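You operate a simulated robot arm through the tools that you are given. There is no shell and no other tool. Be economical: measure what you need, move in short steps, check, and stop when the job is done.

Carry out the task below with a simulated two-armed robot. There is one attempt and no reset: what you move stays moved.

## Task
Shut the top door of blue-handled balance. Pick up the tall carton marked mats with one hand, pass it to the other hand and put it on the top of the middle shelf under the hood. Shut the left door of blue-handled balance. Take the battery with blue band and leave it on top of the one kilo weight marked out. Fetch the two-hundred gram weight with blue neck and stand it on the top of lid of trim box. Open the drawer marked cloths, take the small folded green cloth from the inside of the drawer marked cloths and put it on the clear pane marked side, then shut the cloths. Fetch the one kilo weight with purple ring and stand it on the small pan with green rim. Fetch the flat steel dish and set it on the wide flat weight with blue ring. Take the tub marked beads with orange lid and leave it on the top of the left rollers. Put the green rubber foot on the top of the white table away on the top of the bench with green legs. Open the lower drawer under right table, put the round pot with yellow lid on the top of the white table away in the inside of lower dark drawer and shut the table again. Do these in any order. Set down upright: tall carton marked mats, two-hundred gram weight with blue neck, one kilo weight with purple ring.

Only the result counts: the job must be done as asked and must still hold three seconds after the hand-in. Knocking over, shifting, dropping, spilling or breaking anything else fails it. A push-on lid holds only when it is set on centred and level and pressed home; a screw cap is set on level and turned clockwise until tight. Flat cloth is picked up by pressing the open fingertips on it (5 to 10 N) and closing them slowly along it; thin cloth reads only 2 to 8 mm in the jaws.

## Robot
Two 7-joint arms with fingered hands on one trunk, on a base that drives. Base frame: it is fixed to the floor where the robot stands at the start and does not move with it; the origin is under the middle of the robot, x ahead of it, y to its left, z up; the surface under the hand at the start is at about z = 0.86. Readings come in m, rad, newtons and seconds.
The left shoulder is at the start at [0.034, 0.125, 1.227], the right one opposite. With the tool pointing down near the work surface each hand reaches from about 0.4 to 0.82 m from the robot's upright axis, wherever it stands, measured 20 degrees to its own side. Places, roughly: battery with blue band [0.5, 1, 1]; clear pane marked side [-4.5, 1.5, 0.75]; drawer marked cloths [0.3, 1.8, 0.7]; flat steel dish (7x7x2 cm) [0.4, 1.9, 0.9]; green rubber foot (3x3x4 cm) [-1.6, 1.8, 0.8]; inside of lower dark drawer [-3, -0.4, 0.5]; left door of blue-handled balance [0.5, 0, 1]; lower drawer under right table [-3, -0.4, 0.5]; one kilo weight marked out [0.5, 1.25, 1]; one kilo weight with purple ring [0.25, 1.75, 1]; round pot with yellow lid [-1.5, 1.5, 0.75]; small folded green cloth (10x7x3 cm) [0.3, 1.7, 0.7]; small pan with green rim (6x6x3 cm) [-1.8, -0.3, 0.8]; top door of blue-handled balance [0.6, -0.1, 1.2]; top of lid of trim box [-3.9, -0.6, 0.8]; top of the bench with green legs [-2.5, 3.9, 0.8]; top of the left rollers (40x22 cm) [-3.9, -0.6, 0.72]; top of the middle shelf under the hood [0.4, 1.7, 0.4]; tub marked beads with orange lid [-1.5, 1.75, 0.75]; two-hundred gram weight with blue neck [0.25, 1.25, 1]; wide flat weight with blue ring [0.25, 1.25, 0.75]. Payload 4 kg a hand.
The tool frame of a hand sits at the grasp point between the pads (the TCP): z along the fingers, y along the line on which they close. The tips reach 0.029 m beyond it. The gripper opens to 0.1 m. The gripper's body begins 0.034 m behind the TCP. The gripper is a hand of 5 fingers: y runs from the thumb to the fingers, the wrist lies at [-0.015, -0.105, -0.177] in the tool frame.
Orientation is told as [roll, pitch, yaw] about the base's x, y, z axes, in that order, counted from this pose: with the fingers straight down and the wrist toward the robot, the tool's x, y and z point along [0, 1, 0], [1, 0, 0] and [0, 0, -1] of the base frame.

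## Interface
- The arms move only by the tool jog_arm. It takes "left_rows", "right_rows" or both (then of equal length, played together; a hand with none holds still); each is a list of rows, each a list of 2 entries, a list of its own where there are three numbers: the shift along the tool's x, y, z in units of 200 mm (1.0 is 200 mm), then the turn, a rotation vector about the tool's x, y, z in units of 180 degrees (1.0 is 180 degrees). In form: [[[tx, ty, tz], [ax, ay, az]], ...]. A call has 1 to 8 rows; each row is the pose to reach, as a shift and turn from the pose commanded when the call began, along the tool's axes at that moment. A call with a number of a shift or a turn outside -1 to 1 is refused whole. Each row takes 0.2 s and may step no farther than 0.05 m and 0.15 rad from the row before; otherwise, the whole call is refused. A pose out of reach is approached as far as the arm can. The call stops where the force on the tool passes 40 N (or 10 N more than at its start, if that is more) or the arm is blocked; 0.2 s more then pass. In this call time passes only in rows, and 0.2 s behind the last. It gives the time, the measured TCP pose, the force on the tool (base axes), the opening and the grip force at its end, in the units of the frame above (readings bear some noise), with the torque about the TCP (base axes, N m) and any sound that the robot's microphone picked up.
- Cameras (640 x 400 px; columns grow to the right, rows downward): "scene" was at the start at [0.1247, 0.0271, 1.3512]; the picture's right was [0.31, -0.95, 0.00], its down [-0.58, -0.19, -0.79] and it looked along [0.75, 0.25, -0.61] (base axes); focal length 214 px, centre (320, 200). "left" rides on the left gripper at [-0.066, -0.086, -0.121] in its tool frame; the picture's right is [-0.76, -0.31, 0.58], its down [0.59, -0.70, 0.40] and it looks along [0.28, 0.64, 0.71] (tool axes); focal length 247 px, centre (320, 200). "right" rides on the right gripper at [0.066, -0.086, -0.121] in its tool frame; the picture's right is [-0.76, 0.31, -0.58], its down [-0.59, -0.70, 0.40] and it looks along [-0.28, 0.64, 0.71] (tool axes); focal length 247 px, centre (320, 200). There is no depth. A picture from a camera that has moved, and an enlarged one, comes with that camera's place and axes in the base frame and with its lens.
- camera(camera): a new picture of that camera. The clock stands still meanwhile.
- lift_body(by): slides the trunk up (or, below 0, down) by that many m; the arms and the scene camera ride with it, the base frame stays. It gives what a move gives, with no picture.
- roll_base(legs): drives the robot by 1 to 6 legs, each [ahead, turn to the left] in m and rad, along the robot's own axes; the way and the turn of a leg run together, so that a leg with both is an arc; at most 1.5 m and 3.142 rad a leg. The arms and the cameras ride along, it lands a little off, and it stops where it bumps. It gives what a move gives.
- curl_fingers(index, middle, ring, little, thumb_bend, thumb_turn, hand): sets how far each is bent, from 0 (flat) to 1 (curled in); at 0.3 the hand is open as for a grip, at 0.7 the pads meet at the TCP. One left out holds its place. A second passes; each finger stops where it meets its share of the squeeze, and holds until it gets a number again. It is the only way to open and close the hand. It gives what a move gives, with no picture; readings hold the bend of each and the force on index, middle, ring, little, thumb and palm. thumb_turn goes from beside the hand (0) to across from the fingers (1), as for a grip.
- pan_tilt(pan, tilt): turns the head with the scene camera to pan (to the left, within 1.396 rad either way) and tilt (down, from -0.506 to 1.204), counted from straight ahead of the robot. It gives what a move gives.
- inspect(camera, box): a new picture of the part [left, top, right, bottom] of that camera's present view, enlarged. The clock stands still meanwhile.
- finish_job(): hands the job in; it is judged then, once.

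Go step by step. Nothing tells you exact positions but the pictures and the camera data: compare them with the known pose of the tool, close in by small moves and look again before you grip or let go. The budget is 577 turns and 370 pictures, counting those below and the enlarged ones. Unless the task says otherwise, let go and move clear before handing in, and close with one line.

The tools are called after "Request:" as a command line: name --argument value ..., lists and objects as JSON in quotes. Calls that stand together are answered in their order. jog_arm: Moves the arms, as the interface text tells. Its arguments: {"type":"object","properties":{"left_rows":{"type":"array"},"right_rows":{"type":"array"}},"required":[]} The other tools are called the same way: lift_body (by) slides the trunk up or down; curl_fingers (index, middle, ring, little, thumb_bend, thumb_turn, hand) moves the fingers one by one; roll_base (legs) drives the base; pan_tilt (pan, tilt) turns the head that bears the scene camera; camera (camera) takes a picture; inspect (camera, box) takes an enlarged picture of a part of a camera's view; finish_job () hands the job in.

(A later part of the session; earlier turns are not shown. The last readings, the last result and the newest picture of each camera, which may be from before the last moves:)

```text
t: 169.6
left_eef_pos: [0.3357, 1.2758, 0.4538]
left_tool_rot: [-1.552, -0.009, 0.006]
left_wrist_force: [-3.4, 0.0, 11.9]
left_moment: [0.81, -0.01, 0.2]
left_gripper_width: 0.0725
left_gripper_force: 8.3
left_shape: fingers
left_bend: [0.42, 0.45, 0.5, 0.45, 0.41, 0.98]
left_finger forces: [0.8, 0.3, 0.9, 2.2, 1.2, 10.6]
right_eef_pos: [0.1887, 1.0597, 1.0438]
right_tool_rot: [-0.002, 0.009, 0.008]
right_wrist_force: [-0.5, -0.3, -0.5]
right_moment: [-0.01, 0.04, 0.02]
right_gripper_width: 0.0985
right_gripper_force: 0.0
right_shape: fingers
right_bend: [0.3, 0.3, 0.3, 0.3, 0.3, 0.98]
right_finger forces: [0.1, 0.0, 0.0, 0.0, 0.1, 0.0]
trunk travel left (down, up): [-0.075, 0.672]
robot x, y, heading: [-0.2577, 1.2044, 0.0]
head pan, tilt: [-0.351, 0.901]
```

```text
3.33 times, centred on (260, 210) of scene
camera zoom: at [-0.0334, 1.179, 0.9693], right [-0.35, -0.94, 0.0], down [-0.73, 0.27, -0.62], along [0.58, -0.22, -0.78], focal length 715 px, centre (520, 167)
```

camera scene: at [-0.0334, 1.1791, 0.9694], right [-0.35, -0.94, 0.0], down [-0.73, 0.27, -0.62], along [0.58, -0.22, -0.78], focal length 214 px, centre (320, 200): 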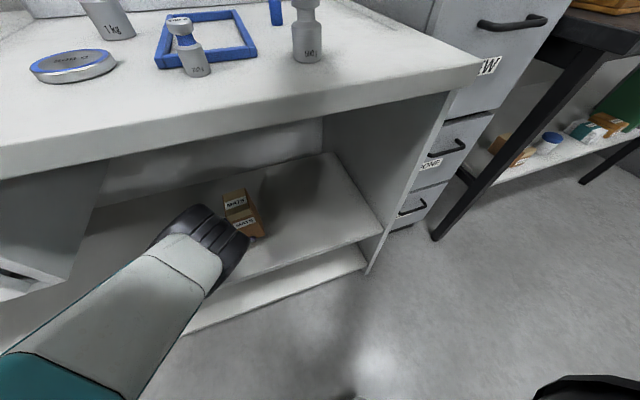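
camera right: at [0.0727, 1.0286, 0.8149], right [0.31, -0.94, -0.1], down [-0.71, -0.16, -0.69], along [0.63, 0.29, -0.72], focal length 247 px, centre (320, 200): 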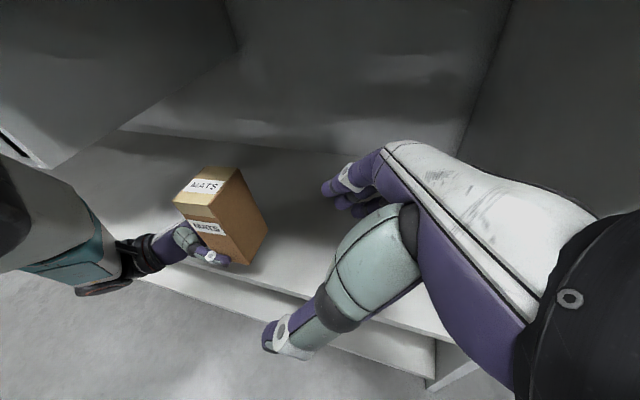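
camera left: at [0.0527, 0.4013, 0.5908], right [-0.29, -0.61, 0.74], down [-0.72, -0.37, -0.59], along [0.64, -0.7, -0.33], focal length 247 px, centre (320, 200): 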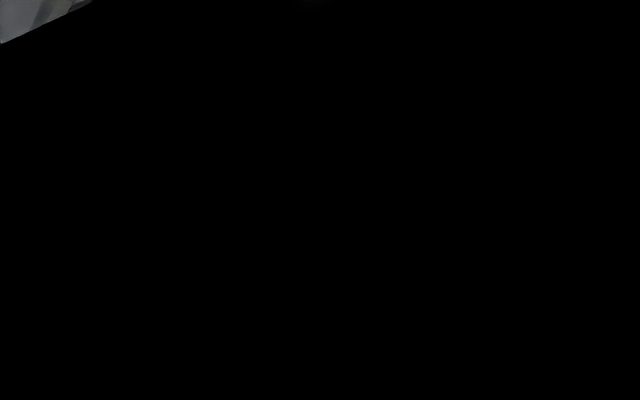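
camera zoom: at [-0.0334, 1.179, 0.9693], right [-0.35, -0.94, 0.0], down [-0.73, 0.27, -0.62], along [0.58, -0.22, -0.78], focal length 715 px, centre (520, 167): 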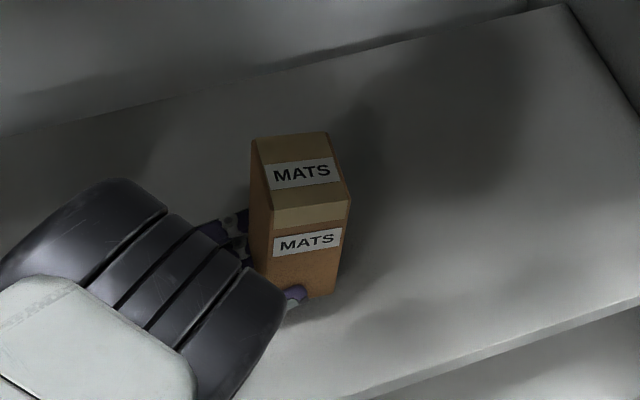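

The carton has settled upright onto the shelf. Opening fully and withdrawing the hand leftward.

Request:
curl_fingers --hand "left" --index 0.36 --middle 0.36 --ring 0.36 --little 0.36 --thumb_bend 0.36

Request:
curl_fingers --hand "left" --index 0.27 --middle 0.27 --ring 0.27 --little 0.27 --thumb_bend 0.27

Request:
jog_arm --left_rows '[[[-0.03, 0, 0], [0, 0, 0]], [[-0.03, 0, -0.15], [0, 0, 0]], [[-0.04, 0, -0.3], [0, 0, 0]], [[-0.05, 0, -0.5], [0, 0, 0]]]'

Request:
inspect --camera "scene" --box '[140, 130, 340, 280]'

```text
t: 170.6
left_eef_pos: [0.3346, 1.2759, 0.4526]
left_tool_rot: [-1.552, -0.008, 0.005]
left_wrist_force: [-3.2, -1.0, 11.3]
left_moment: [0.7, 0.02, 0.21]
left_gripper_width: 0.0849
left_gripper_force: 6.5
left_shape: fingers
left_bend: [0.36, 0.36, 0.36, 0.36, 0.36, 0.98]
left_finger forces: [0.2, 0.1, 0.1, 1.6, 0.2, 10.3]
right_eef_pos: [0.1887, 1.0592, 1.0437]
right_tool_rot: [-0.002, 0.007, 0.007]
right_wrist_force: [0.5, -0.2, 0.3]
right_moment: [-0.02, -0.01, -0.02]
right_gripper_width: 0.0987
right_gripper_force: 0.0
right_shape: fingers
right_bend: [0.3, 0.3, 0.3, 0.3, 0.3, 0.98]
right_finger forces: [0.0, 0.0, 0.0, 0.1, 0.0, 0.0]
trunk travel left (down, up): [-0.075, 0.672]
robot x, y, heading: [-0.258, 1.2035, -0.001]
head pan, tilt: [-0.351, 0.901]
```

```text
t: 171.6
left_eef_pos: [0.335, 1.2762, 0.4528]
left_tool_rot: [-1.55, -0.008, 0.005]
left_wrist_force: [-2.6, -1.5, 11.6]
left_moment: [0.71, 0.04, 0.19]
left_gripper_width: 0.1039
left_gripper_force: 5.8
left_shape: fingers
left_bend: [0.27, 0.27, 0.27, 0.27, 0.27, 0.98]
left_finger forces: [0.1, 0.0, 0.1, 1.9, 0.0, 10.5]
right_eef_pos: [0.1894, 1.0605, 1.0437]
right_tool_rot: [0.0, 0.009, 0.008]
right_wrist_force: [0.1, 0.6, 0.6]
right_moment: [-0.02, -0.02, -0.02]
right_gripper_width: 0.0986
right_gripper_force: 0.1
right_shape: fingers
right_bend: [0.3, 0.3, 0.3, 0.3, 0.3, 0.98]
right_finger forces: [0.1, 0.1, 0.0, 0.0, 0.0, 0.0]
trunk travel left (down, up): [-0.075, 0.672]
robot x, y, heading: [-0.2608, 1.2023, 0.003]
head pan, tilt: [-0.351, 0.901]
```

```text
t: 172.6
left_eef_pos: [0.3365, 1.3748, 0.4649]
left_tool_rot: [-1.553, -0.011, 0.005]
left_wrist_force: [0.8, 0.6, -0.8]
left_moment: [-0.02, 0.03, -0.03]
left_gripper_width: 0.1044
left_gripper_force: 0.1
left_shape: fingers
left_bend: [0.27, 0.27, 0.27, 0.27, 0.27, 0.98]
left_finger forces: [0.0, 0.1, 0.1, 0.1, 0.0, 0.0]
right_eef_pos: [0.1891, 1.0588, 1.0434]
right_tool_rot: [-0.001, 0.008, 0.007]
right_wrist_force: [-0.1, 0.4, 0.7]
right_moment: [-0.01, -0.02, -0.01]
right_gripper_width: 0.0991
right_gripper_force: 0.1
right_shape: fingers
right_bend: [0.3, 0.3, 0.3, 0.3, 0.3, 0.98]
right_finger forces: [0.0, 0.0, 0.0, 0.0, 0.0, 0.1]
trunk travel left (down, up): [-0.075, 0.672]
robot x, y, heading: [-0.2614, 1.204, -0.011]
head pan, tilt: [-0.351, 0.901]
```

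```text
2.67 times, centred on (240, 205) of scene
camera zoom: at [-0.0325, 1.1792, 0.969], right [-0.35, -0.94, 0.0], down [-0.74, 0.27, -0.62], along [0.58, -0.22, -0.78], focal length 572 px, centre (533, 187)
```

zoom: 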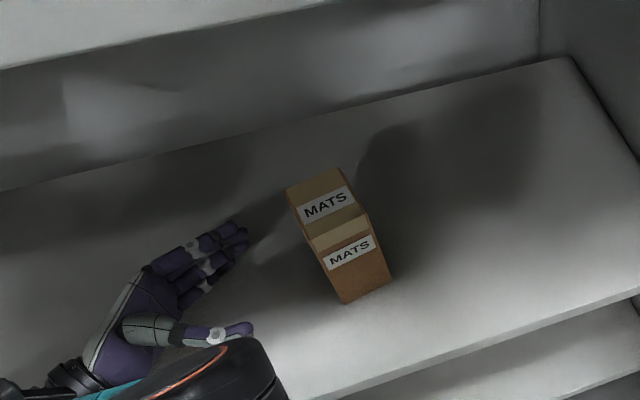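

The carton stands upright on the middle shelf. Backing out, turning away from the bench, and raising the trunk again.

Request:
roll_base --legs '[[-0.19, 0], [0, 1.571]]'

Request:
lift_body --by 0.35

Request:
pan_tilt --pan 0.0 --tilt 0.6

Request:
camera --camera "scene"

```text
t: 178.1
left_eef_pos: [-0.6142, 1.8032, 0.4651]
left_tool_rot: [-1.553, -0.008, 1.57]
left_wrist_force: [1.1, 0.1, 0.1]
left_moment: [-0.01, -0.01, -0.01]
left_gripper_width: 0.1044
left_gripper_force: 0.1
left_shape: fingers
left_bend: [0.27, 0.27, 0.27, 0.27, 0.27, 0.98]
left_finger forces: [0.1, 0.1, 0.0, 0.0, 0.0, 0.1]
right_eef_pos: [-0.2987, 1.6556, 1.0427]
right_tool_rot: [0.0, 0.007, 1.572]
right_wrist_force: [-0.1, 0.0, 0.6]
right_moment: [0.02, 0.02, 0.01]
right_gripper_width: 0.0987
right_gripper_force: 0.1
right_shape: fingers
right_bend: [0.3, 0.3, 0.3, 0.3, 0.3, 0.98]
right_finger forces: [0.0, 0.0, 0.0, 0.0, 0.0, 0.0]
trunk travel left (down, up): [-0.075, 0.672]
robot x, y, heading: [-0.4489, 1.2065, 1.564]
head pan, tilt: [-0.351, 0.901]
```

```text
t: 181.5
left_eef_pos: [-0.6155, 1.8042, 0.8155]
left_tool_rot: [-1.551, -0.007, 1.569]
left_wrist_force: [-0.7, 0.0, -0.2]
left_moment: [0.02, -0.01, -0.03]
left_gripper_width: 0.1045
left_gripper_force: 0.0
left_shape: fingers
left_bend: [0.27, 0.27, 0.27, 0.27, 0.27, 0.98]
left_finger forces: [0.0, 0.0, 0.1, 0.0, 0.0, 0.1]
right_eef_pos: [-0.3004, 1.6555, 1.3925]
right_tool_rot: [0.0, 0.009, 1.572]
right_wrist_force: [-0.8, 0.1, -0.1]
right_moment: [-0.02, -0.06, 0.04]
right_gripper_width: 0.0987
right_gripper_force: 0.1
right_shape: fingers
right_bend: [0.3, 0.3, 0.3, 0.3, 0.3, 0.98]
right_finger forces: [0.1, 0.1, 0.0, 0.0, 0.1, 0.0]
trunk travel left (down, up): [-0.425, 0.322]
robot x, y, heading: [-0.4497, 1.2075, 1.566]
head pan, tilt: [-0.351, 0.901]
```

```text
t: 182.3
left_eef_pos: [-0.6149, 1.8034, 0.8154]
left_tool_rot: [-1.552, -0.009, 1.566]
left_wrist_force: [-0.1, -0.8, -0.3]
left_moment: [0.02, -0.01, -0.02]
left_gripper_width: 0.1045
left_gripper_force: 0.0
left_shape: fingers
left_bend: [0.27, 0.27, 0.27, 0.27, 0.27, 0.98]
left_finger forces: [0.0, 0.0, 0.0, 0.0, 0.0, 0.0]
right_eef_pos: [-0.2997, 1.6562, 1.3931]
right_tool_rot: [-0.001, 0.009, 1.573]
right_wrist_force: [0.2, -0.1, 0.1]
right_moment: [0.0, 0.01, -0.04]
right_gripper_width: 0.0986
right_gripper_force: 0.0
right_shape: fingers
right_bend: [0.3, 0.3, 0.3, 0.3, 0.3, 0.98]
right_finger forces: [0.0, 0.1, 0.0, 0.0, 0.0, 0.0]
trunk travel left (down, up): [-0.425, 0.322]
robot x, y, heading: [-0.4493, 1.2075, 1.56]
head pan, tilt: [0.0, 0.6]
```

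```text
248 pictures are left
camera scene: at [-0.4482, 1.3386, 1.3563], right [1.0, -0.01, 0.0], down [-0.01, -0.57, -0.82], along [0.01, 0.82, -0.57], focal length 214 px, centre (320, 200)
```

scene: 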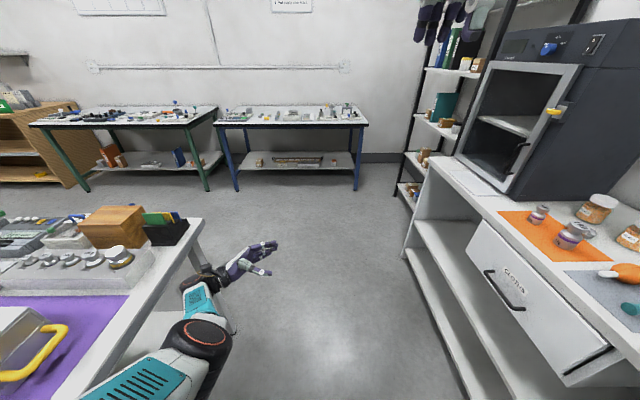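

Straightening and raising the left arm before continuing.

Request:
jog_arm --left_rows '[[[-0.15, 0, 0], [0, 0.045, 0]], [[-0.3, 0, 0], [0, 0.09, 0]], [[-0.45, 0, 0], [0, 0.135, 0]], [[-0.6, 0, 0], [0, 0.18, 0]], [[-0.75, 0, 0], [0, 0.225, 0]], [[-0.9, 0, 0], [0, 0.27, 0]]]'

Request:
jog_arm --left_rows '[[[-0.1, 0, -0.1], [0, 0.045, 0]], [[-0.2, 0, -0.25], [0, 0.09, 0]], [[-0.3, 0, -0.4], [0, 0.135, 0]], [[-0.4, 0, -0.55], [0, 0.18, 0]], [[-0.5, 0, -0.7], [0, 0.222, 0]]]'

Request:
roll_base --legs '[[0.4, 0], [0, -1.56]]'

Request:
pan_tilt --pan 0.15 --tilt 0.65

Request:
camera --camera "scene"

```text
t: 183.7
left_eef_pos: [-0.6097, 1.8021, 0.9962]
left_tool_rot: [-0.702, -0.007, 1.569]
left_wrist_force: [0.6, 0.1, 0.1]
left_moment: [-0.01, -0.03, 0.05]
left_gripper_width: 0.1044
left_gripper_force: 0.1
left_shape: fingers
left_bend: [0.27, 0.27, 0.27, 0.27, 0.27, 0.98]
left_finger forces: [0.0, 0.0, 0.0, 0.1, 0.1, 0.1]
right_eef_pos: [-0.3014, 1.6557, 1.3939]
right_tool_rot: [0.001, 0.007, 1.57]
right_wrist_force: [-0.5, -0.9, 1.0]
right_moment: [-0.03, 0.01, 0.02]
right_gripper_width: 0.0986
right_gripper_force: 0.1
right_shape: fingers
right_bend: [0.3, 0.3, 0.3, 0.3, 0.3, 0.98]
right_finger forces: [0.1, 0.1, 0.0, 0.1, 0.0, 0.1]
trunk travel left (down, up): [-0.425, 0.322]
robot x, y, heading: [-0.4504, 1.2053, 1.564]
head pan, tilt: [0.0, 0.6]
```

```text
t: 184.9
left_eef_pos: [-0.6275, 1.801, 1.1651]
left_tool_rot: [-0.005, -0.007, 1.569]
left_wrist_force: [-0.1, -0.1, 0.0]
left_moment: [-0.02, -0.01, -0.03]
left_gripper_width: 0.1046
left_gripper_force: 0.1
left_shape: fingers
left_bend: [0.27, 0.27, 0.27, 0.27, 0.27, 0.98]
left_finger forces: [0.0, 0.1, 0.0, 0.0, 0.0, 0.0]
right_eef_pos: [-0.3015, 1.6542, 1.395]
right_tool_rot: [-0.002, 0.011, 1.57]
right_wrist_force: [0.0, -0.4, 0.5]
right_moment: [-0.03, -0.05, -0.01]
right_gripper_width: 0.0986
right_gripper_force: 0.0
right_shape: fingers
right_bend: [0.3, 0.3, 0.3, 0.3, 0.3, 0.98]
right_finger forces: [0.0, 0.1, 0.0, 0.0, 0.0, 0.1]
trunk travel left (down, up): [-0.425, 0.322]
robot x, y, heading: [-0.4496, 1.2079, 1.56]
head pan, tilt: [0.0, 0.6]
```

```text
t: 191.3
left_eef_pos: [0.1453, 1.7923, 1.166]
left_tool_rot: [-0.006, -0.009, 0.012]
left_wrist_force: [-0.8, -0.4, 0.1]
left_moment: [0.0, 0.01, -0.03]
left_gripper_width: 0.1043
left_gripper_force: 0.1
left_shape: fingers
left_bend: [0.27, 0.27, 0.27, 0.27, 0.27, 0.98]
left_finger forces: [0.1, 0.1, 0.0, 0.0, 0.0, 0.0]
right_eef_pos: [0.0053, 1.4646, 1.3933]
right_tool_rot: [0.0, 0.008, 0.017]
right_wrist_force: [0.3, 0.3, -0.7]
right_moment: [-0.01, -0.03, 0.01]
right_gripper_width: 0.0987
right_gripper_force: 0.0
right_shape: fingers
right_bend: [0.3, 0.3, 0.3, 0.3, 0.3, 0.98]
right_finger forces: [0.0, 0.0, 0.1, 0.0, 0.0, 0.0]
trunk travel left (down, up): [-0.425, 0.322]
robot x, y, heading: [-0.4479, 1.6065, 0.001]
head pan, tilt: [0.0, 0.6]
```

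```text
t: 192.0
left_eef_pos: [0.1459, 1.7908, 1.1661]
left_tool_rot: [-0.009, -0.009, 0.011]
left_wrist_force: [0.0, -0.4, -0.1]
left_moment: [-0.03, 0.0, -0.01]
left_gripper_width: 0.1042
left_gripper_force: 0.0
left_shape: fingers
left_bend: [0.27, 0.27, 0.27, 0.27, 0.27, 0.98]
left_finger forces: [0.1, 0.1, 0.1, 0.0, 0.1, 0.0]
right_eef_pos: [0.0059, 1.4629, 1.3937]
right_tool_rot: [0.0, 0.01, 0.014]
right_wrist_force: [0.1, 0.5, 0.8]
right_moment: [0.02, -0.02, -0.02]
right_gripper_width: 0.0987
right_gripper_force: 0.0
right_shape: fingers
right_bend: [0.3, 0.3, 0.3, 0.3, 0.3, 0.98]
right_finger forces: [0.1, 0.1, 0.0, 0.0, 0.0, 0.0]
trunk travel left (down, up): [-0.425, 0.322]
robot x, y, heading: [-0.4439, 1.6077, 0.005]
head pan, tilt: [0.15, 0.649]
```

```text
247 pictures are left
camera scene: at [-0.3169, 1.6203, 1.3521], right [0.15, -0.99, 0.0], down [-0.6, -0.09, -0.8], along [0.79, 0.12, -0.6], focal length 214 px, centre (320, 200)
```

scene: 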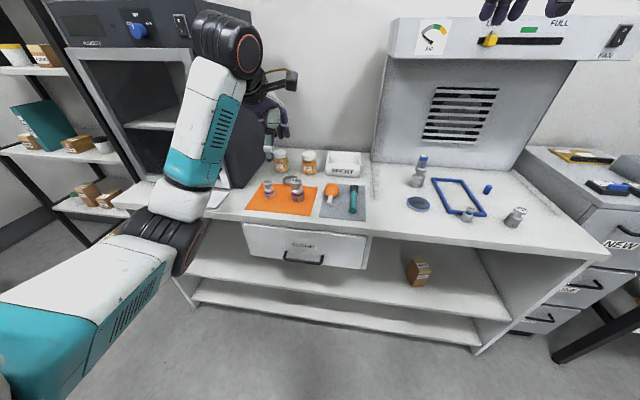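

The carton is standing properly. Now the steel dish: driving closer to the bench at y≈1.6.

Request:
roll_base --legs '[[0.32, 0]]'

Request:
camera --camera "scene"

Request:
camera --camera "left"

```text
t: 194.1
left_eef_pos: [0.4668, 1.7922, 1.1651]
left_tool_rot: [-0.005, -0.008, 0.012]
left_wrist_force: [0.3, 0.6, -0.1]
left_moment: [0.01, 0.03, 0.0]
left_gripper_width: 0.1045
left_gripper_force: 0.0
left_shape: fingers
left_bend: [0.27, 0.27, 0.27, 0.27, 0.27, 0.98]
left_finger forces: [0.0, 0.0, 0.0, 0.1, 0.0, 0.0]
right_eef_pos: [0.3266, 1.4633, 1.393]
right_tool_rot: [0.0, 0.01, 0.01]
right_wrist_force: [-1.3, -1.2, -0.3]
right_moment: [-0.01, -0.01, 0.01]
right_gripper_width: 0.0982
right_gripper_force: 0.1
right_shape: fingers
right_bend: [0.3, 0.3, 0.3, 0.3, 0.3, 0.98]
right_finger forces: [0.0, 0.0, 0.0, 0.0, 0.0, 0.1]
trunk travel left (down, up): [-0.425, 0.322]
robot x, y, heading: [-0.1252, 1.6053, -0.001]
head pan, tilt: [0.15, 0.649]
```

```text
246 pictures are left
camera scene: at [0.0042, 1.6209, 1.352], right [0.15, -0.99, 0.0], down [-0.6, -0.09, -0.8], along [0.79, 0.12, -0.61], focal length 214 px, centre (320, 200)
```

scene: 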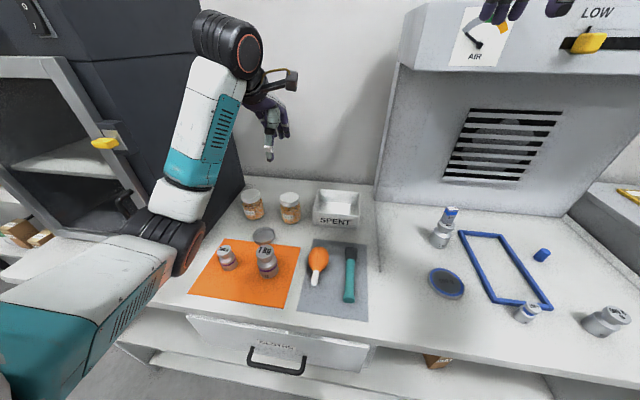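

```text
245 pictures are left
camera left: at [0.3813, 1.7258, 1.2854], right [-0.29, -0.76, -0.57], down [-0.71, 0.58, -0.41], along [0.64, 0.29, -0.71], focal length 247 px, centre (320, 200)
```

left: 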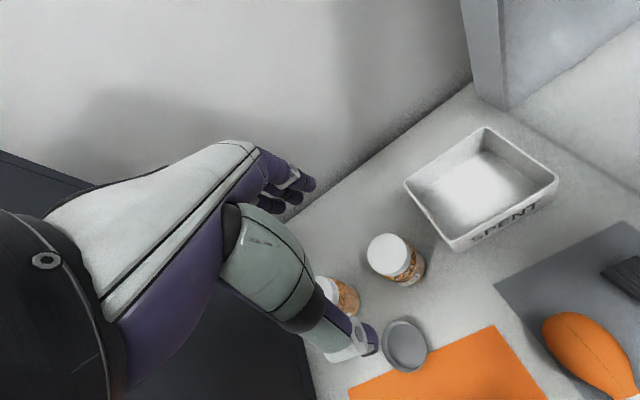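

Dish at about [0.418, 1.853]; jars and weights leave just enough room for the fingers with a narrowed opening. Moving above it.

Request:
curl_fingers --hand "left" --index 0.35 --middle 0.35 --ring 0.35 --little 0.35 --thumb_bend 0.35

Request:
jog_arm --left_rows '[[[0.08, -0.06, 0.2], [0, 0, 0]], [[0.16, -0.12, 0.4], [0, 0, 0]], [[0.24, -0.19, 0.6], [0, 0, 0]], [[0.305, -0.245, 0.8], [0, 0, 0]]]'

Request:
camera --camera "left"

Request:
inspect --camera "scene" --box '[180, 150, 340, 300]'

```text
t: 195.1
left_eef_pos: [0.4668, 1.791, 1.1655]
left_tool_rot: [-0.007, -0.008, 0.013]
left_wrist_force: [0.1, 0.0, 1.3]
left_moment: [0.01, 0.0, 0.0]
left_gripper_width: 0.0872
left_gripper_force: 0.0
left_shape: fingers
left_bend: [0.35, 0.35, 0.35, 0.35, 0.35, 0.98]
left_finger forces: [0.0, 0.0, 0.0, 0.1, 0.0, 0.1]
right_eef_pos: [0.3252, 1.4632, 1.3932]
right_tool_rot: [0.0, 0.009, 0.013]
right_wrist_force: [0.1, 0.2, 0.4]
right_moment: [0.0, -0.05, -0.01]
right_gripper_width: 0.0985
right_gripper_force: 0.1
right_shape: fingers
right_bend: [0.3, 0.3, 0.3, 0.3, 0.3, 0.98]
right_finger forces: [0.0, 0.0, 0.1, 0.0, 0.0, 0.0]
trunk travel left (down, up): [-0.425, 0.322]
robot x, y, heading: [-0.1258, 1.6105, 0.003]
head pan, tilt: [0.15, 0.649]
```

```text
t: 196.1
left_eef_pos: [0.4183, 1.8521, 1.0054]
left_tool_rot: [-0.006, -0.01, 0.014]
left_wrist_force: [-0.4, 0.8, -0.4]
left_moment: [0.01, 0.02, 0.0]
left_gripper_width: 0.0871
left_gripper_force: 0.0
left_shape: fingers
left_bend: [0.35, 0.35, 0.35, 0.35, 0.35, 0.98]
left_finger forces: [0.0, 0.0, 0.0, 0.0, 0.0, 0.0]
right_eef_pos: [0.3256, 1.4643, 1.3936]
right_tool_rot: [0.0, 0.009, 0.012]
right_wrist_force: [-0.1, -0.7, -0.3]
right_moment: [-0.01, 0.02, -0.03]
right_gripper_width: 0.0985
right_gripper_force: 0.0
right_shape: fingers
right_bend: [0.3, 0.3, 0.3, 0.3, 0.3, 0.98]
right_finger forces: [0.0, 0.1, 0.0, 0.1, 0.1, 0.0]
trunk travel left (down, up): [-0.425, 0.322]
robot x, y, heading: [-0.1266, 1.6077, -0.001]
head pan, tilt: [0.15, 0.649]
```

```text
244 pictures are left
camera left: at [0.3321, 1.7856, 1.125], right [-0.29, -0.76, -0.57], down [-0.71, 0.58, -0.41], along [0.65, 0.29, -0.71], focal length 247 px, centre (320, 200)
```

left: 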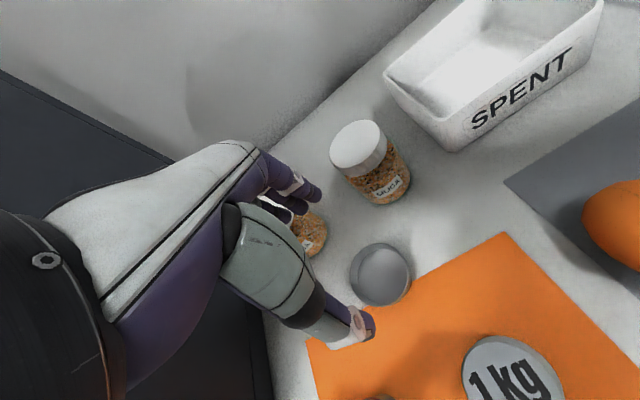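

```text
2.67 times, centred on (260, 225) of scene
camera zoom: at [0.0031, 1.6213, 1.3522], right [0.15, -0.99, 0.0], down [-0.6, -0.09, -0.8], along [0.79, 0.12, -0.6], focal length 572 px, centre (480, 133)
```

zoom: 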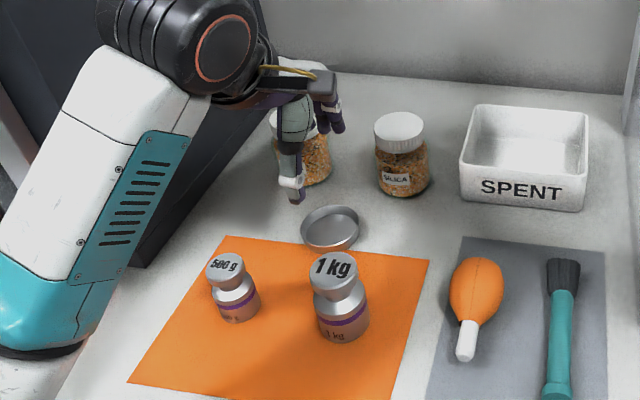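

Jar 1 is close to the little finger, so I'll turn the hand 0.4 rad clockwise to swing the fingers between the jars, then descend part-way.

Request:
jog_arm --left_rows '[[[0.02, 0.035, 0], [0, 0, 0.045]], [[0.02, 0.035, 0.1], [0, 0, 0.09]], [[0.02, 0.035, 0.25], [0, 0, 0.127]], [[0.02, 0.035, 0.4], [0, 0, 0.127]]]'

Request:
camera --camera "left"

Request:
inspect --camera "scene" --box '[220, 160, 320, 260]'

```text
t: 197.1
left_eef_pos: [0.4253, 1.8549, 0.9253]
left_tool_rot: [-0.002, -0.01, -0.389]
left_wrist_force: [0.2, -0.4, 0.5]
left_moment: [0.0, 0.01, -0.01]
left_gripper_width: 0.0869
left_gripper_force: 0.1
left_shape: fingers
left_bend: [0.35, 0.35, 0.35, 0.35, 0.35, 0.98]
left_finger forces: [0.1, 0.1, 0.0, 0.1, 0.0, 0.0]
right_eef_pos: [0.3245, 1.4646, 1.3941]
right_tool_rot: [0.0, 0.007, 0.012]
right_wrist_force: [0.0, -0.1, 0.2]
right_moment: [-0.03, 0.02, 0.03]
right_gripper_width: 0.0985
right_gripper_force: 0.0
right_shape: fingers
right_bend: [0.3, 0.3, 0.3, 0.3, 0.3, 0.98]
right_finger forces: [0.1, 0.0, 0.0, 0.1, 0.1, 0.1]
trunk travel left (down, up): [-0.425, 0.322]
robot x, y, heading: [-0.1244, 1.6084, 0.002]
head pan, tilt: [0.15, 0.649]
```

```text
242 pictures are left
camera left: at [0.3203, 1.8269, 1.0443], right [-0.57, -0.59, -0.58], down [-0.42, 0.81, -0.41], along [0.71, 0.01, -0.71], focal length 247 px, centre (320, 200)
```

left: 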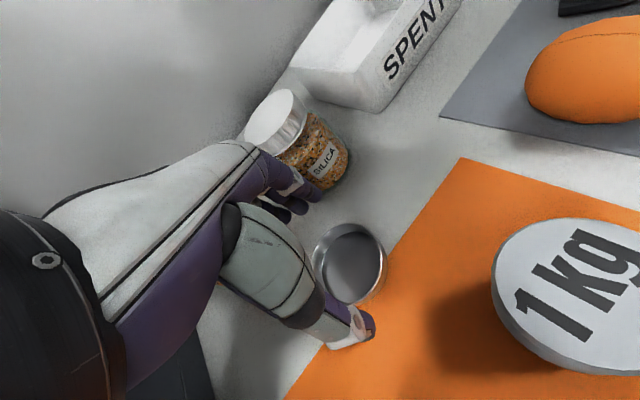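

```text
4.00 times, centred on (270, 210) of scene
camera zoom: at [0.0033, 1.6209, 1.3521], right [0.15, -0.99, 0.0], down [-0.6, -0.09, -0.8], along [0.79, 0.12, -0.6], focal length 858 px, centre (520, 160)
```

zoom: 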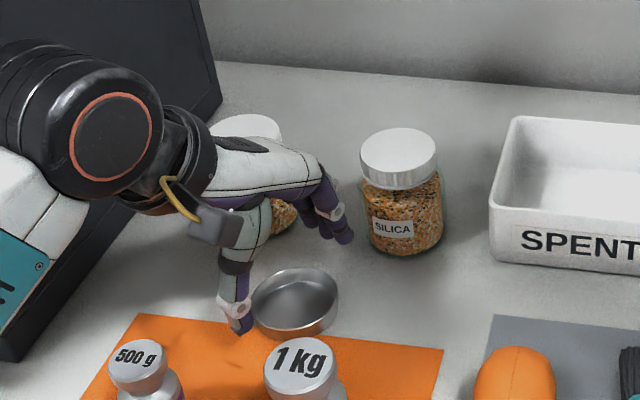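

Dish is centred under the hand. Descending to the rim and closing.

Request:
jog_arm --left_rows '[[[0, 0, 0.05], [0, 0, 0]], [[0, 0, 0.1], [0, 0, 0]], [[0, 0, 0.13], [0, 0, 0]]]'

Request:
curl_fingers --hand "left" --index 0.5 --middle 0.5 --ring 0.5 --little 0.45 --thumb_bend 0.5

Request:
inspect --camera "scene" --box '[220, 160, 320, 260]'

Request:
camera --camera "left"

```text
t: 197.9
left_eef_pos: [0.4255, 1.8545, 0.8985]
left_tool_rot: [-0.004, -0.011, -0.388]
left_wrist_force: [0.2, -0.7, -0.3]
left_moment: [-0.04, 0.0, -0.02]
left_gripper_width: 0.087
left_gripper_force: 0.1
left_shape: fingers
left_bend: [0.35, 0.35, 0.35, 0.35, 0.35, 0.98]
left_finger forces: [0.1, 0.0, 0.0, 0.0, 0.0, 0.0]
right_eef_pos: [0.3246, 1.4641, 1.3948]
right_tool_rot: [-0.001, 0.01, 0.013]
right_wrist_force: [-0.4, -0.2, 0.0]
right_moment: [0.03, 0.01, -0.01]
right_gripper_width: 0.0986
right_gripper_force: 0.1
right_shape: fingers
right_bend: [0.3, 0.3, 0.3, 0.3, 0.3, 0.98]
right_finger forces: [0.0, 0.0, 0.0, 0.0, 0.0, 0.0]
trunk travel left (down, up): [-0.425, 0.322]
robot x, y, heading: [-0.1275, 1.6072, 0.003]
head pan, tilt: [0.15, 0.649]
```

```text
t: 198.9
left_eef_pos: [0.4256, 1.8551, 0.8999]
left_tool_rot: [-0.003, -0.01, -0.387]
left_wrist_force: [-1.2, -0.4, -0.2]
left_moment: [0.0, 0.0, -0.02]
left_gripper_width: 0.0574
left_gripper_force: 2.3
left_shape: fingers
left_bend: [0.48, 0.48, 0.5, 0.45, 0.47, 0.97]
left_finger forces: [1.6, 1.2, 0.0, 0.0, 2.9, 0.0]
right_eef_pos: [0.3245, 1.4633, 1.3928]
right_tool_rot: [0.0, 0.009, 0.011]
right_wrist_force: [0.0, -0.2, -0.1]
right_moment: [0.02, 0.0, -0.02]
right_gripper_width: 0.0989
right_gripper_force: 0.0
right_shape: fingers
right_bend: [0.3, 0.3, 0.3, 0.3, 0.3, 0.98]
right_finger forces: [0.1, 0.0, 0.0, 0.0, 0.0, 0.1]
trunk travel left (down, up): [-0.425, 0.322]
robot x, y, heading: [-0.1244, 1.6087, 0.008]
head pan, tilt: [0.15, 0.649]
```

```text
4.00 times, centred on (270, 210) of scene
camera zoom: at [0.0033, 1.621, 1.3521], right [0.15, -0.99, 0.0], down [-0.6, -0.09, -0.8], along [0.79, 0.12, -0.6], focal length 858 px, centre (520, 160)
```

zoom: 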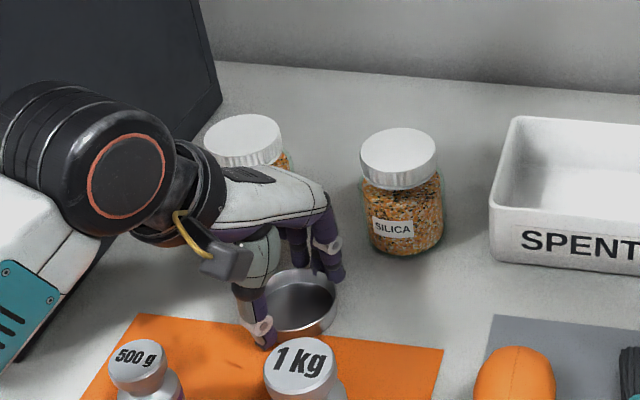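

```text
239 pictures are left
camera left: at [0.3209, 1.8267, 1.0186], right [-0.57, -0.59, -0.58], down [-0.43, 0.81, -0.41], along [0.71, 0.02, -0.71], focal length 247 px, centre (320, 200)
```

left: 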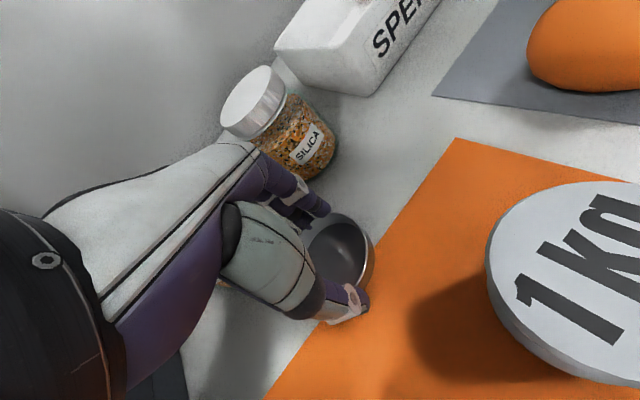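

Request:
curl_fingers --hand "left" --index 0.54 --middle 0.54 --ring 0.56 --little 0.5 --thumb_bend 0.54

Request:
jog_arm --left_rows '[[[0, 0, -0.05], [0, 0, 0]], [[0, 0, -0.12], [0, 0, 0]]]'

Request:
inspect --camera "scene" --box '[220, 160, 320, 260]'

```text
t: 199.9
left_eef_pos: [0.4264, 1.8549, 0.8991]
left_tool_rot: [-0.003, -0.01, -0.387]
left_wrist_force: [0.3, 0.7, 0.5]
left_moment: [0.02, 0.03, 0.04]
left_gripper_width: 0.0565
left_gripper_force: 6.5
left_shape: fingers
left_bend: [0.5, 0.51, 0.56, 0.5, 0.48, 0.97]
left_finger forces: [3.6, 2.9, 0.1, 0.1, 6.1, 0.0]
right_eef_pos: [0.325, 1.4645, 1.3938]
right_tool_rot: [-0.001, 0.008, 0.01]
right_wrist_force: [-0.4, -0.3, -0.3]
right_moment: [0.04, 0.01, 0.01]
right_gripper_width: 0.0987
right_gripper_force: 0.1
right_shape: fingers
right_bend: [0.3, 0.3, 0.3, 0.3, 0.3, 0.98]
right_finger forces: [0.0, 0.0, 0.0, 0.1, 0.0, 0.1]
trunk travel left (down, up): [-0.425, 0.322]
robot x, y, heading: [-0.1243, 1.6059, 0.002]
head pan, tilt: [0.15, 0.649]
```

```text
t: 200.5
left_eef_pos: [0.4258, 1.8545, 0.9226]
left_tool_rot: [-0.002, -0.01, -0.387]
left_wrist_force: [-0.1, 0.1, 0.6]
left_moment: [-0.02, 0.03, -0.01]
left_gripper_width: 0.0563
left_gripper_force: 6.1
left_shape: fingers
left_bend: [0.5, 0.51, 0.56, 0.5, 0.48, 0.97]
left_finger forces: [3.6, 2.8, 0.0, 0.0, 6.4, 0.1]
right_eef_pos: [0.3245, 1.4646, 1.3937]
right_tool_rot: [0.0, 0.01, 0.013]
right_wrist_force: [0.2, 0.0, -0.7]
right_moment: [0.0, -0.01, -0.01]
right_gripper_width: 0.0984
right_gripper_force: 0.0
right_shape: fingers
right_bend: [0.3, 0.3, 0.3, 0.3, 0.3, 0.98]
right_finger forces: [0.0, 0.1, 0.0, 0.0, 0.0, 0.0]
trunk travel left (down, up): [-0.425, 0.322]
robot x, y, heading: [-0.1238, 1.6116, 0.0]
head pan, tilt: [0.15, 0.649]
```

```text
4.00 times, centred on (270, 210) of scene
camera zoom: at [0.0033, 1.6209, 1.3521], right [0.15, -0.99, 0.0], down [-0.6, -0.09, -0.8], along [0.79, 0.12, -0.6], focal length 858 px, centre (520, 160)
```

zoom: 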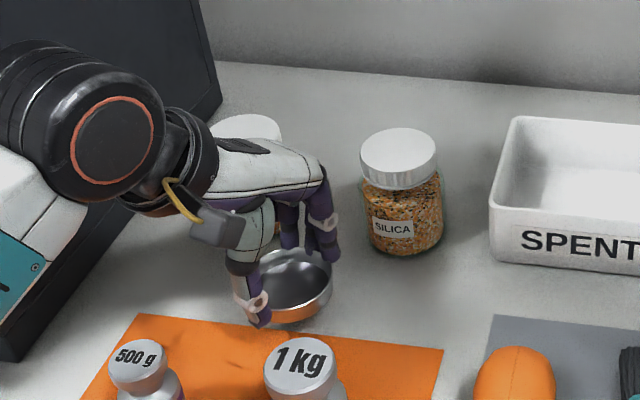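

The dish is up. Measuring the flat weight's position.

Request:
jog_arm --left_rows '[[[0, 0, -0.15], [0, 0, 0]], [[0, 0, -0.35], [0, 0, 0]], [[0, 0, -0.5], [0, 0, 0]]]'

Request:
inspect --camera "scene" --box '[380, 180, 580, 330]'

Request:
camera --camera "right"

```text
t: 201.3
left_eef_pos: [0.424, 1.8549, 1.0224]
left_tool_rot: [-0.004, -0.009, -0.387]
left_wrist_force: [-0.9, 0.0, -1.0]
left_moment: [0.02, 0.03, 0.01]
left_gripper_width: 0.0567
left_gripper_force: 6.4
left_shape: fingers
left_bend: [0.5, 0.51, 0.56, 0.5, 0.48, 0.97]
left_finger forces: [3.5, 2.7, 0.0, 0.1, 6.4, 0.0]
right_eef_pos: [0.3253, 1.4646, 1.3939]
right_tool_rot: [0.0, 0.009, 0.013]
right_wrist_force: [0.0, -0.1, -0.1]
right_moment: [-0.01, -0.03, 0.03]
right_gripper_width: 0.0984
right_gripper_force: 0.0
right_shape: fingers
right_bend: [0.3, 0.3, 0.3, 0.3, 0.3, 0.98]
right_finger forces: [0.0, 0.0, 0.0, 0.0, 0.0, 0.0]
trunk travel left (down, up): [-0.425, 0.322]
robot x, y, heading: [-0.1252, 1.6121, 0.007]
head pan, tilt: [0.15, 0.649]
```

```text
2.67 times, centred on (480, 255) of scene
camera zoom: at [0.0032, 1.6208, 1.3521], right [0.15, -0.99, 0.0], down [-0.6, -0.09, -0.8], along [0.79, 0.12, -0.6], focal length 572 px, centre (-107, 53)
```

zoom: 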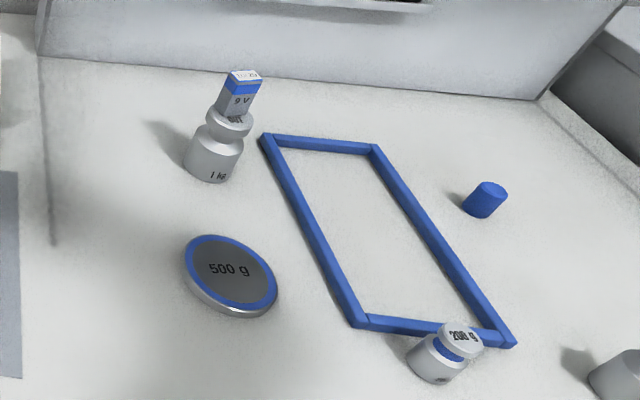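

```text
236 pictures are left
camera right: at [0.2395, 1.5291, 1.5155], right [0.32, -0.75, 0.57], down [-0.7, -0.6, -0.39], along [0.64, -0.28, -0.72], focal length 247 px, centre (320, 200)
```

right: 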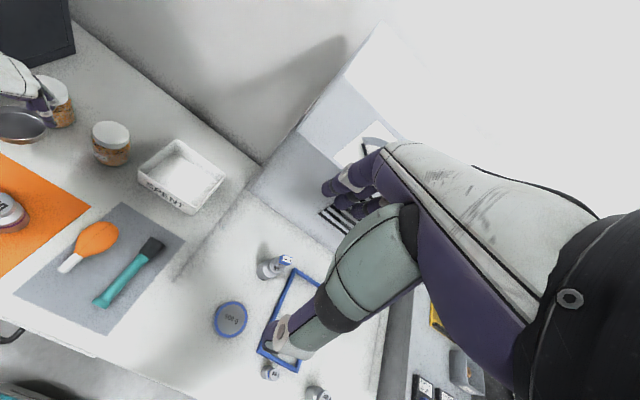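

Flat weight top at about [0.344, 1.359, 0.88]. Carrying the dish across in three hops.

Request:
jog_arm --left_rows '[[[-0.2, 0.047, 0], [0, 0, 0]], [[-0.41, 0.094, 0], [0, 0, 0]], [[-0.62, 0.141, 0], [0, 0, 0]], [[-0.82, 0.188, 0], [0, 0, 0]]]'

Request:
jog_arm --left_rows '[[[-0.2, 0.047, 0], [0, 0, 0]], [[-0.41, 0.094, 0], [0, 0, 0]], [[-0.62, 0.141, 0], [0, 0, 0]], [[-0.82, 0.188, 0], [0, 0, 0]]]'

Request:
camera --camera "scene"

```text
t: 202.3
left_eef_pos: [0.3967, 1.6887, 1.0234]
left_tool_rot: [-0.002, -0.011, -0.388]
left_wrist_force: [0.0, 0.3, -0.3]
left_moment: [0.02, -0.01, -0.01]
left_gripper_width: 0.0567
left_gripper_force: 6.8
left_shape: fingers
left_bend: [0.5, 0.51, 0.56, 0.5, 0.48, 0.97]
left_finger forces: [3.5, 2.7, 0.0, 0.0, 6.2, 0.0]
right_eef_pos: [0.3244, 1.463, 1.3939]
right_tool_rot: [0.0, 0.009, 0.012]
right_wrist_force: [-0.4, -0.8, -0.5]
right_moment: [-0.01, -0.03, 0.06]
right_gripper_width: 0.0987
right_gripper_force: 0.0
right_shape: fingers
right_bend: [0.3, 0.3, 0.3, 0.3, 0.3, 0.98]
right_finger forces: [0.1, 0.0, 0.0, 0.1, 0.0, 0.1]
trunk travel left (down, up): [-0.425, 0.322]
robot x, y, heading: [-0.1245, 1.604, -0.0]
head pan, tilt: [0.15, 0.649]
```

```text
t: 203.3
left_eef_pos: [0.3751, 1.5474, 1.0235]
left_tool_rot: [0.004, -0.002, -0.365]
left_wrist_force: [-5.0, 11.7, 1.3]
left_moment: [-0.65, -0.29, 0.08]
left_gripper_width: 0.0565
left_gripper_force: 11.9
left_shape: fingers
left_bend: [0.5, 0.51, 0.56, 0.5, 0.48, 0.97]
left_finger forces: [13.7, 2.6, 0.0, 0.0, 6.2, 0.8]
right_eef_pos: [0.3245, 1.464, 1.3942]
right_tool_rot: [0.0, 0.01, 0.01]
right_wrist_force: [0.8, -0.3, 0.4]
right_moment: [0.06, 0.04, 0.02]
right_gripper_width: 0.0984
right_gripper_force: 0.0
right_shape: fingers
right_bend: [0.3, 0.3, 0.3, 0.3, 0.3, 0.98]
right_finger forces: [0.0, 0.1, 0.0, 0.0, 0.1, 0.1]
trunk travel left (down, up): [-0.425, 0.322]
robot x, y, heading: [-0.1255, 1.6102, 0.003]
head pan, tilt: [0.15, 0.649]
stopped in row 4 (left hand): the force on the tool passed its limit at 72 N (the readings are from after the stop); the commanded pose is now the measured one
```

```text
235 pictures are left
camera scene: at [0.0032, 1.6209, 1.3522], right [0.15, -0.99, 0.0], down [-0.6, -0.09, -0.8], along [0.79, 0.12, -0.6], focal length 214 px, centre (320, 200)
```

scene: 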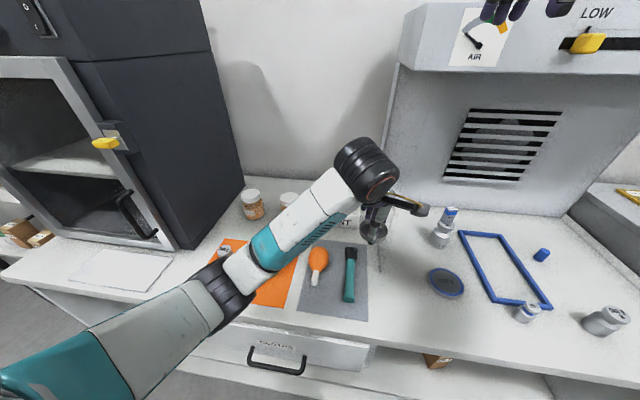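

The hand met an invisible barrier: the hood has a clear side pane along y≈1.51 from x≈0.36 back. I'll back off and go around its front edge.

Request:
jog_arm --left_rows '[[[0.1, -0.04, 0], [0, 0, 0]], [[0.2, -0.08, 0], [0, 0, 0]]]'

Request:
roll_base --legs '[[-0.12, 0]]'

Request:
inspect --camera "scene" --box '[340, 100, 600, 300]'

Request:
camera --camera "left"

```text
t: 203.9
left_eef_pos: [0.373, 1.5888, 1.024]
left_tool_rot: [0.005, -0.005, -0.368]
left_wrist_force: [0.4, -0.5, 0.0]
left_moment: [0.01, 0.0, -0.01]
left_gripper_width: 0.0564
left_gripper_force: 6.2
left_shape: fingers
left_bend: [0.5, 0.51, 0.56, 0.5, 0.48, 0.97]
left_finger forces: [3.7, 2.5, 0.0, 0.0, 6.1, 0.1]
right_eef_pos: [0.3255, 1.4627, 1.3933]
right_tool_rot: [0.002, 0.01, 0.014]
right_wrist_force: [0.2, 0.4, -0.6]
right_moment: [0.0, 0.0, 0.01]
right_gripper_width: 0.0988
right_gripper_force: 0.1
right_shape: fingers
right_bend: [0.3, 0.3, 0.3, 0.3, 0.3, 0.98]
right_finger forces: [0.0, 0.0, 0.0, 0.0, 0.1, 0.0]
trunk travel left (down, up): [-0.425, 0.322]
robot x, y, heading: [-0.1266, 1.6063, -0.003]
head pan, tilt: [0.15, 0.649]
```

```text
t: 205.2
left_eef_pos: [0.2519, 1.5876, 1.0242]
left_tool_rot: [0.005, -0.004, -0.368]
left_wrist_force: [0.5, -0.2, -0.1]
left_moment: [-0.02, -0.01, 0.04]
left_gripper_width: 0.0565
left_gripper_force: 6.5
left_shape: fingers
left_bend: [0.5, 0.51, 0.56, 0.5, 0.48, 0.97]
left_finger forces: [3.7, 2.5, 0.1, 0.0, 6.1, 0.0]
right_eef_pos: [0.2038, 1.4626, 1.3945]
right_tool_rot: [0.0, 0.008, 0.01]
right_wrist_force: [-0.2, -0.6, 0.3]
right_moment: [0.03, 0.01, -0.01]
right_gripper_width: 0.0986
right_gripper_force: 0.2
right_shape: fingers
right_bend: [0.3, 0.3, 0.3, 0.3, 0.3, 0.98]
right_finger forces: [0.1, 0.0, 0.0, 0.0, 0.1, 0.0]
trunk travel left (down, up): [-0.425, 0.322]
robot x, y, heading: [-0.2474, 1.6067, 0.003]
head pan, tilt: [0.15, 0.649]
```

```text
2.00 times, centred on (470, 200) of scene
camera zoom: at [-0.1189, 1.6206, 1.3523], right [0.15, -0.99, 0.0], down [-0.6, -0.09, -0.8], along [0.79, 0.12, -0.6], focal length 429 px, centre (20, 200)
```

zoom: 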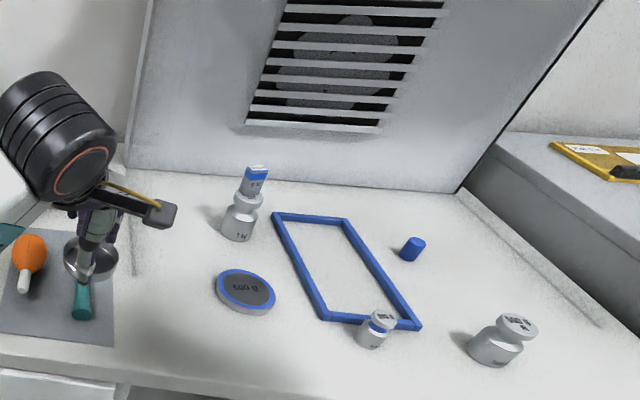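

```text
233 pictures are left
camera left: at [0.1481, 1.5572, 1.1436], right [-0.55, -0.59, -0.58], down [-0.44, 0.8, -0.4], along [0.71, 0.04, -0.71], focal length 247 px, centre (320, 200)
```

left: 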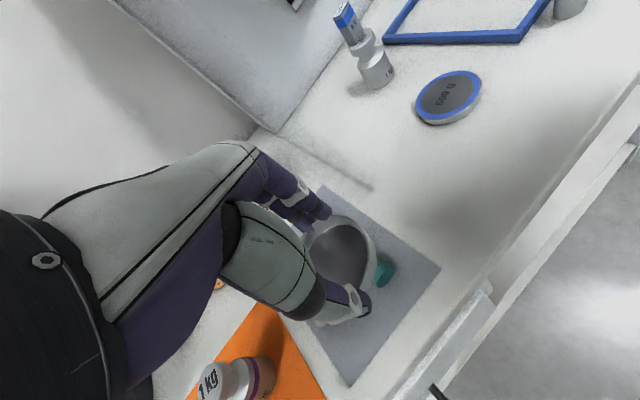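

Pane ends at x≈0.364, y≈1.518. From here (x 0.25) the way is clear; moving right to y≈1.363.

Request:
jog_arm --left_rows '[[[-0.18, 0.068, 0], [0, 0, 0]], [[-0.35, 0.135, 0], [0, 0, 0]], [[-0.53, 0.2, 0], [0, 0, 0]]]'

Request:
jog_arm --left_rows '[[[-0.18, 0.068, 0], [0, 0, 0]], [[-0.35, 0.135, 0], [0, 0, 0]], [[-0.53, 0.2, 0], [0, 0, 0]]]'

Request:
inspect --camera "scene" --box '[340, 100, 600, 300]'

Request:
camera --camera "left"

```text
t: 205.9
left_eef_pos: [0.2516, 1.4746, 1.0229]
left_tool_rot: [0.007, -0.003, -0.369]
left_wrist_force: [0.0, -1.1, -0.5]
left_moment: [0.07, 0.03, 0.0]
left_gripper_width: 0.0562
left_gripper_force: 5.6
left_shape: fingers
left_bend: [0.5, 0.51, 0.56, 0.5, 0.48, 0.97]
left_finger forces: [3.5, 2.5, 0.1, 0.1, 6.1, 0.0]
right_eef_pos: [0.2048, 1.4617, 1.3937]
right_tool_rot: [0.002, 0.009, 0.009]
right_wrist_force: [-0.3, -0.8, -0.1]
right_moment: [0.01, 0.03, -0.01]
right_gripper_width: 0.0986
right_gripper_force: 0.1
right_shape: fingers
right_bend: [0.3, 0.3, 0.3, 0.3, 0.3, 0.98]
right_finger forces: [0.0, 0.1, 0.0, 0.0, 0.0, 0.1]
trunk travel left (down, up): [-0.425, 0.322]
robot x, y, heading: [-0.2486, 1.6071, 0.004]
head pan, tilt: [0.15, 0.649]
```

```text
t: 206.8
left_eef_pos: [0.2519, 1.3604, 1.0222]
left_tool_rot: [0.008, -0.004, -0.369]
left_wrist_force: [0.2, 0.2, 0.3]
left_moment: [0.03, -0.02, 0.01]
left_gripper_width: 0.0563
left_gripper_force: 6.0
left_shape: fingers
left_bend: [0.5, 0.51, 0.56, 0.5, 0.48, 0.97]
left_finger forces: [3.5, 2.4, 0.0, 0.1, 6.1, 0.0]
right_eef_pos: [0.2044, 1.4614, 1.3938]
right_tool_rot: [0.002, 0.008, 0.01]
right_wrist_force: [-0.8, 0.4, -0.4]
right_moment: [0.04, -0.01, 0.01]
right_gripper_width: 0.0985
right_gripper_force: 0.0
right_shape: fingers
right_bend: [0.3, 0.3, 0.3, 0.3, 0.3, 0.98]
right_finger forces: [0.0, 0.0, 0.0, 0.0, 0.1, 0.1]
trunk travel left (down, up): [-0.425, 0.322]
robot x, y, heading: [-0.245, 1.6093, 0.0]
head pan, tilt: [0.15, 0.649]
```

```text
2.00 times, centred on (470, 200) of scene
camera zoom: at [-0.1176, 1.6188, 1.3522], right [0.15, -0.99, 0.0], down [-0.6, -0.09, -0.8], along [0.79, 0.12, -0.6], focal length 429 px, centre (20, 200)
```

zoom: 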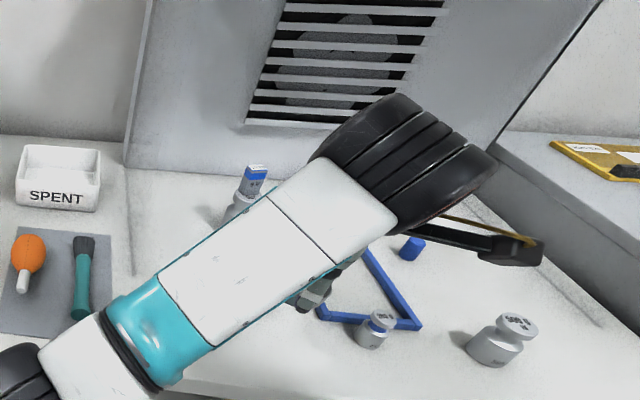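

```text
231 pictures are left
camera left: at [0.1475, 1.3291, 1.1415], right [-0.56, -0.59, -0.58], down [-0.44, 0.8, -0.4], along [0.7, 0.04, -0.71], focal length 247 px, centre (320, 200)
```

left: 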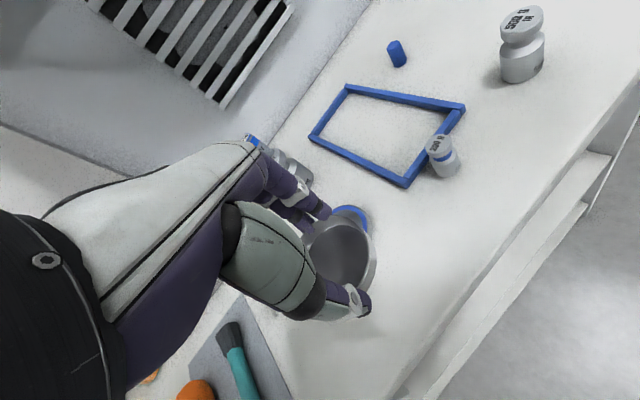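

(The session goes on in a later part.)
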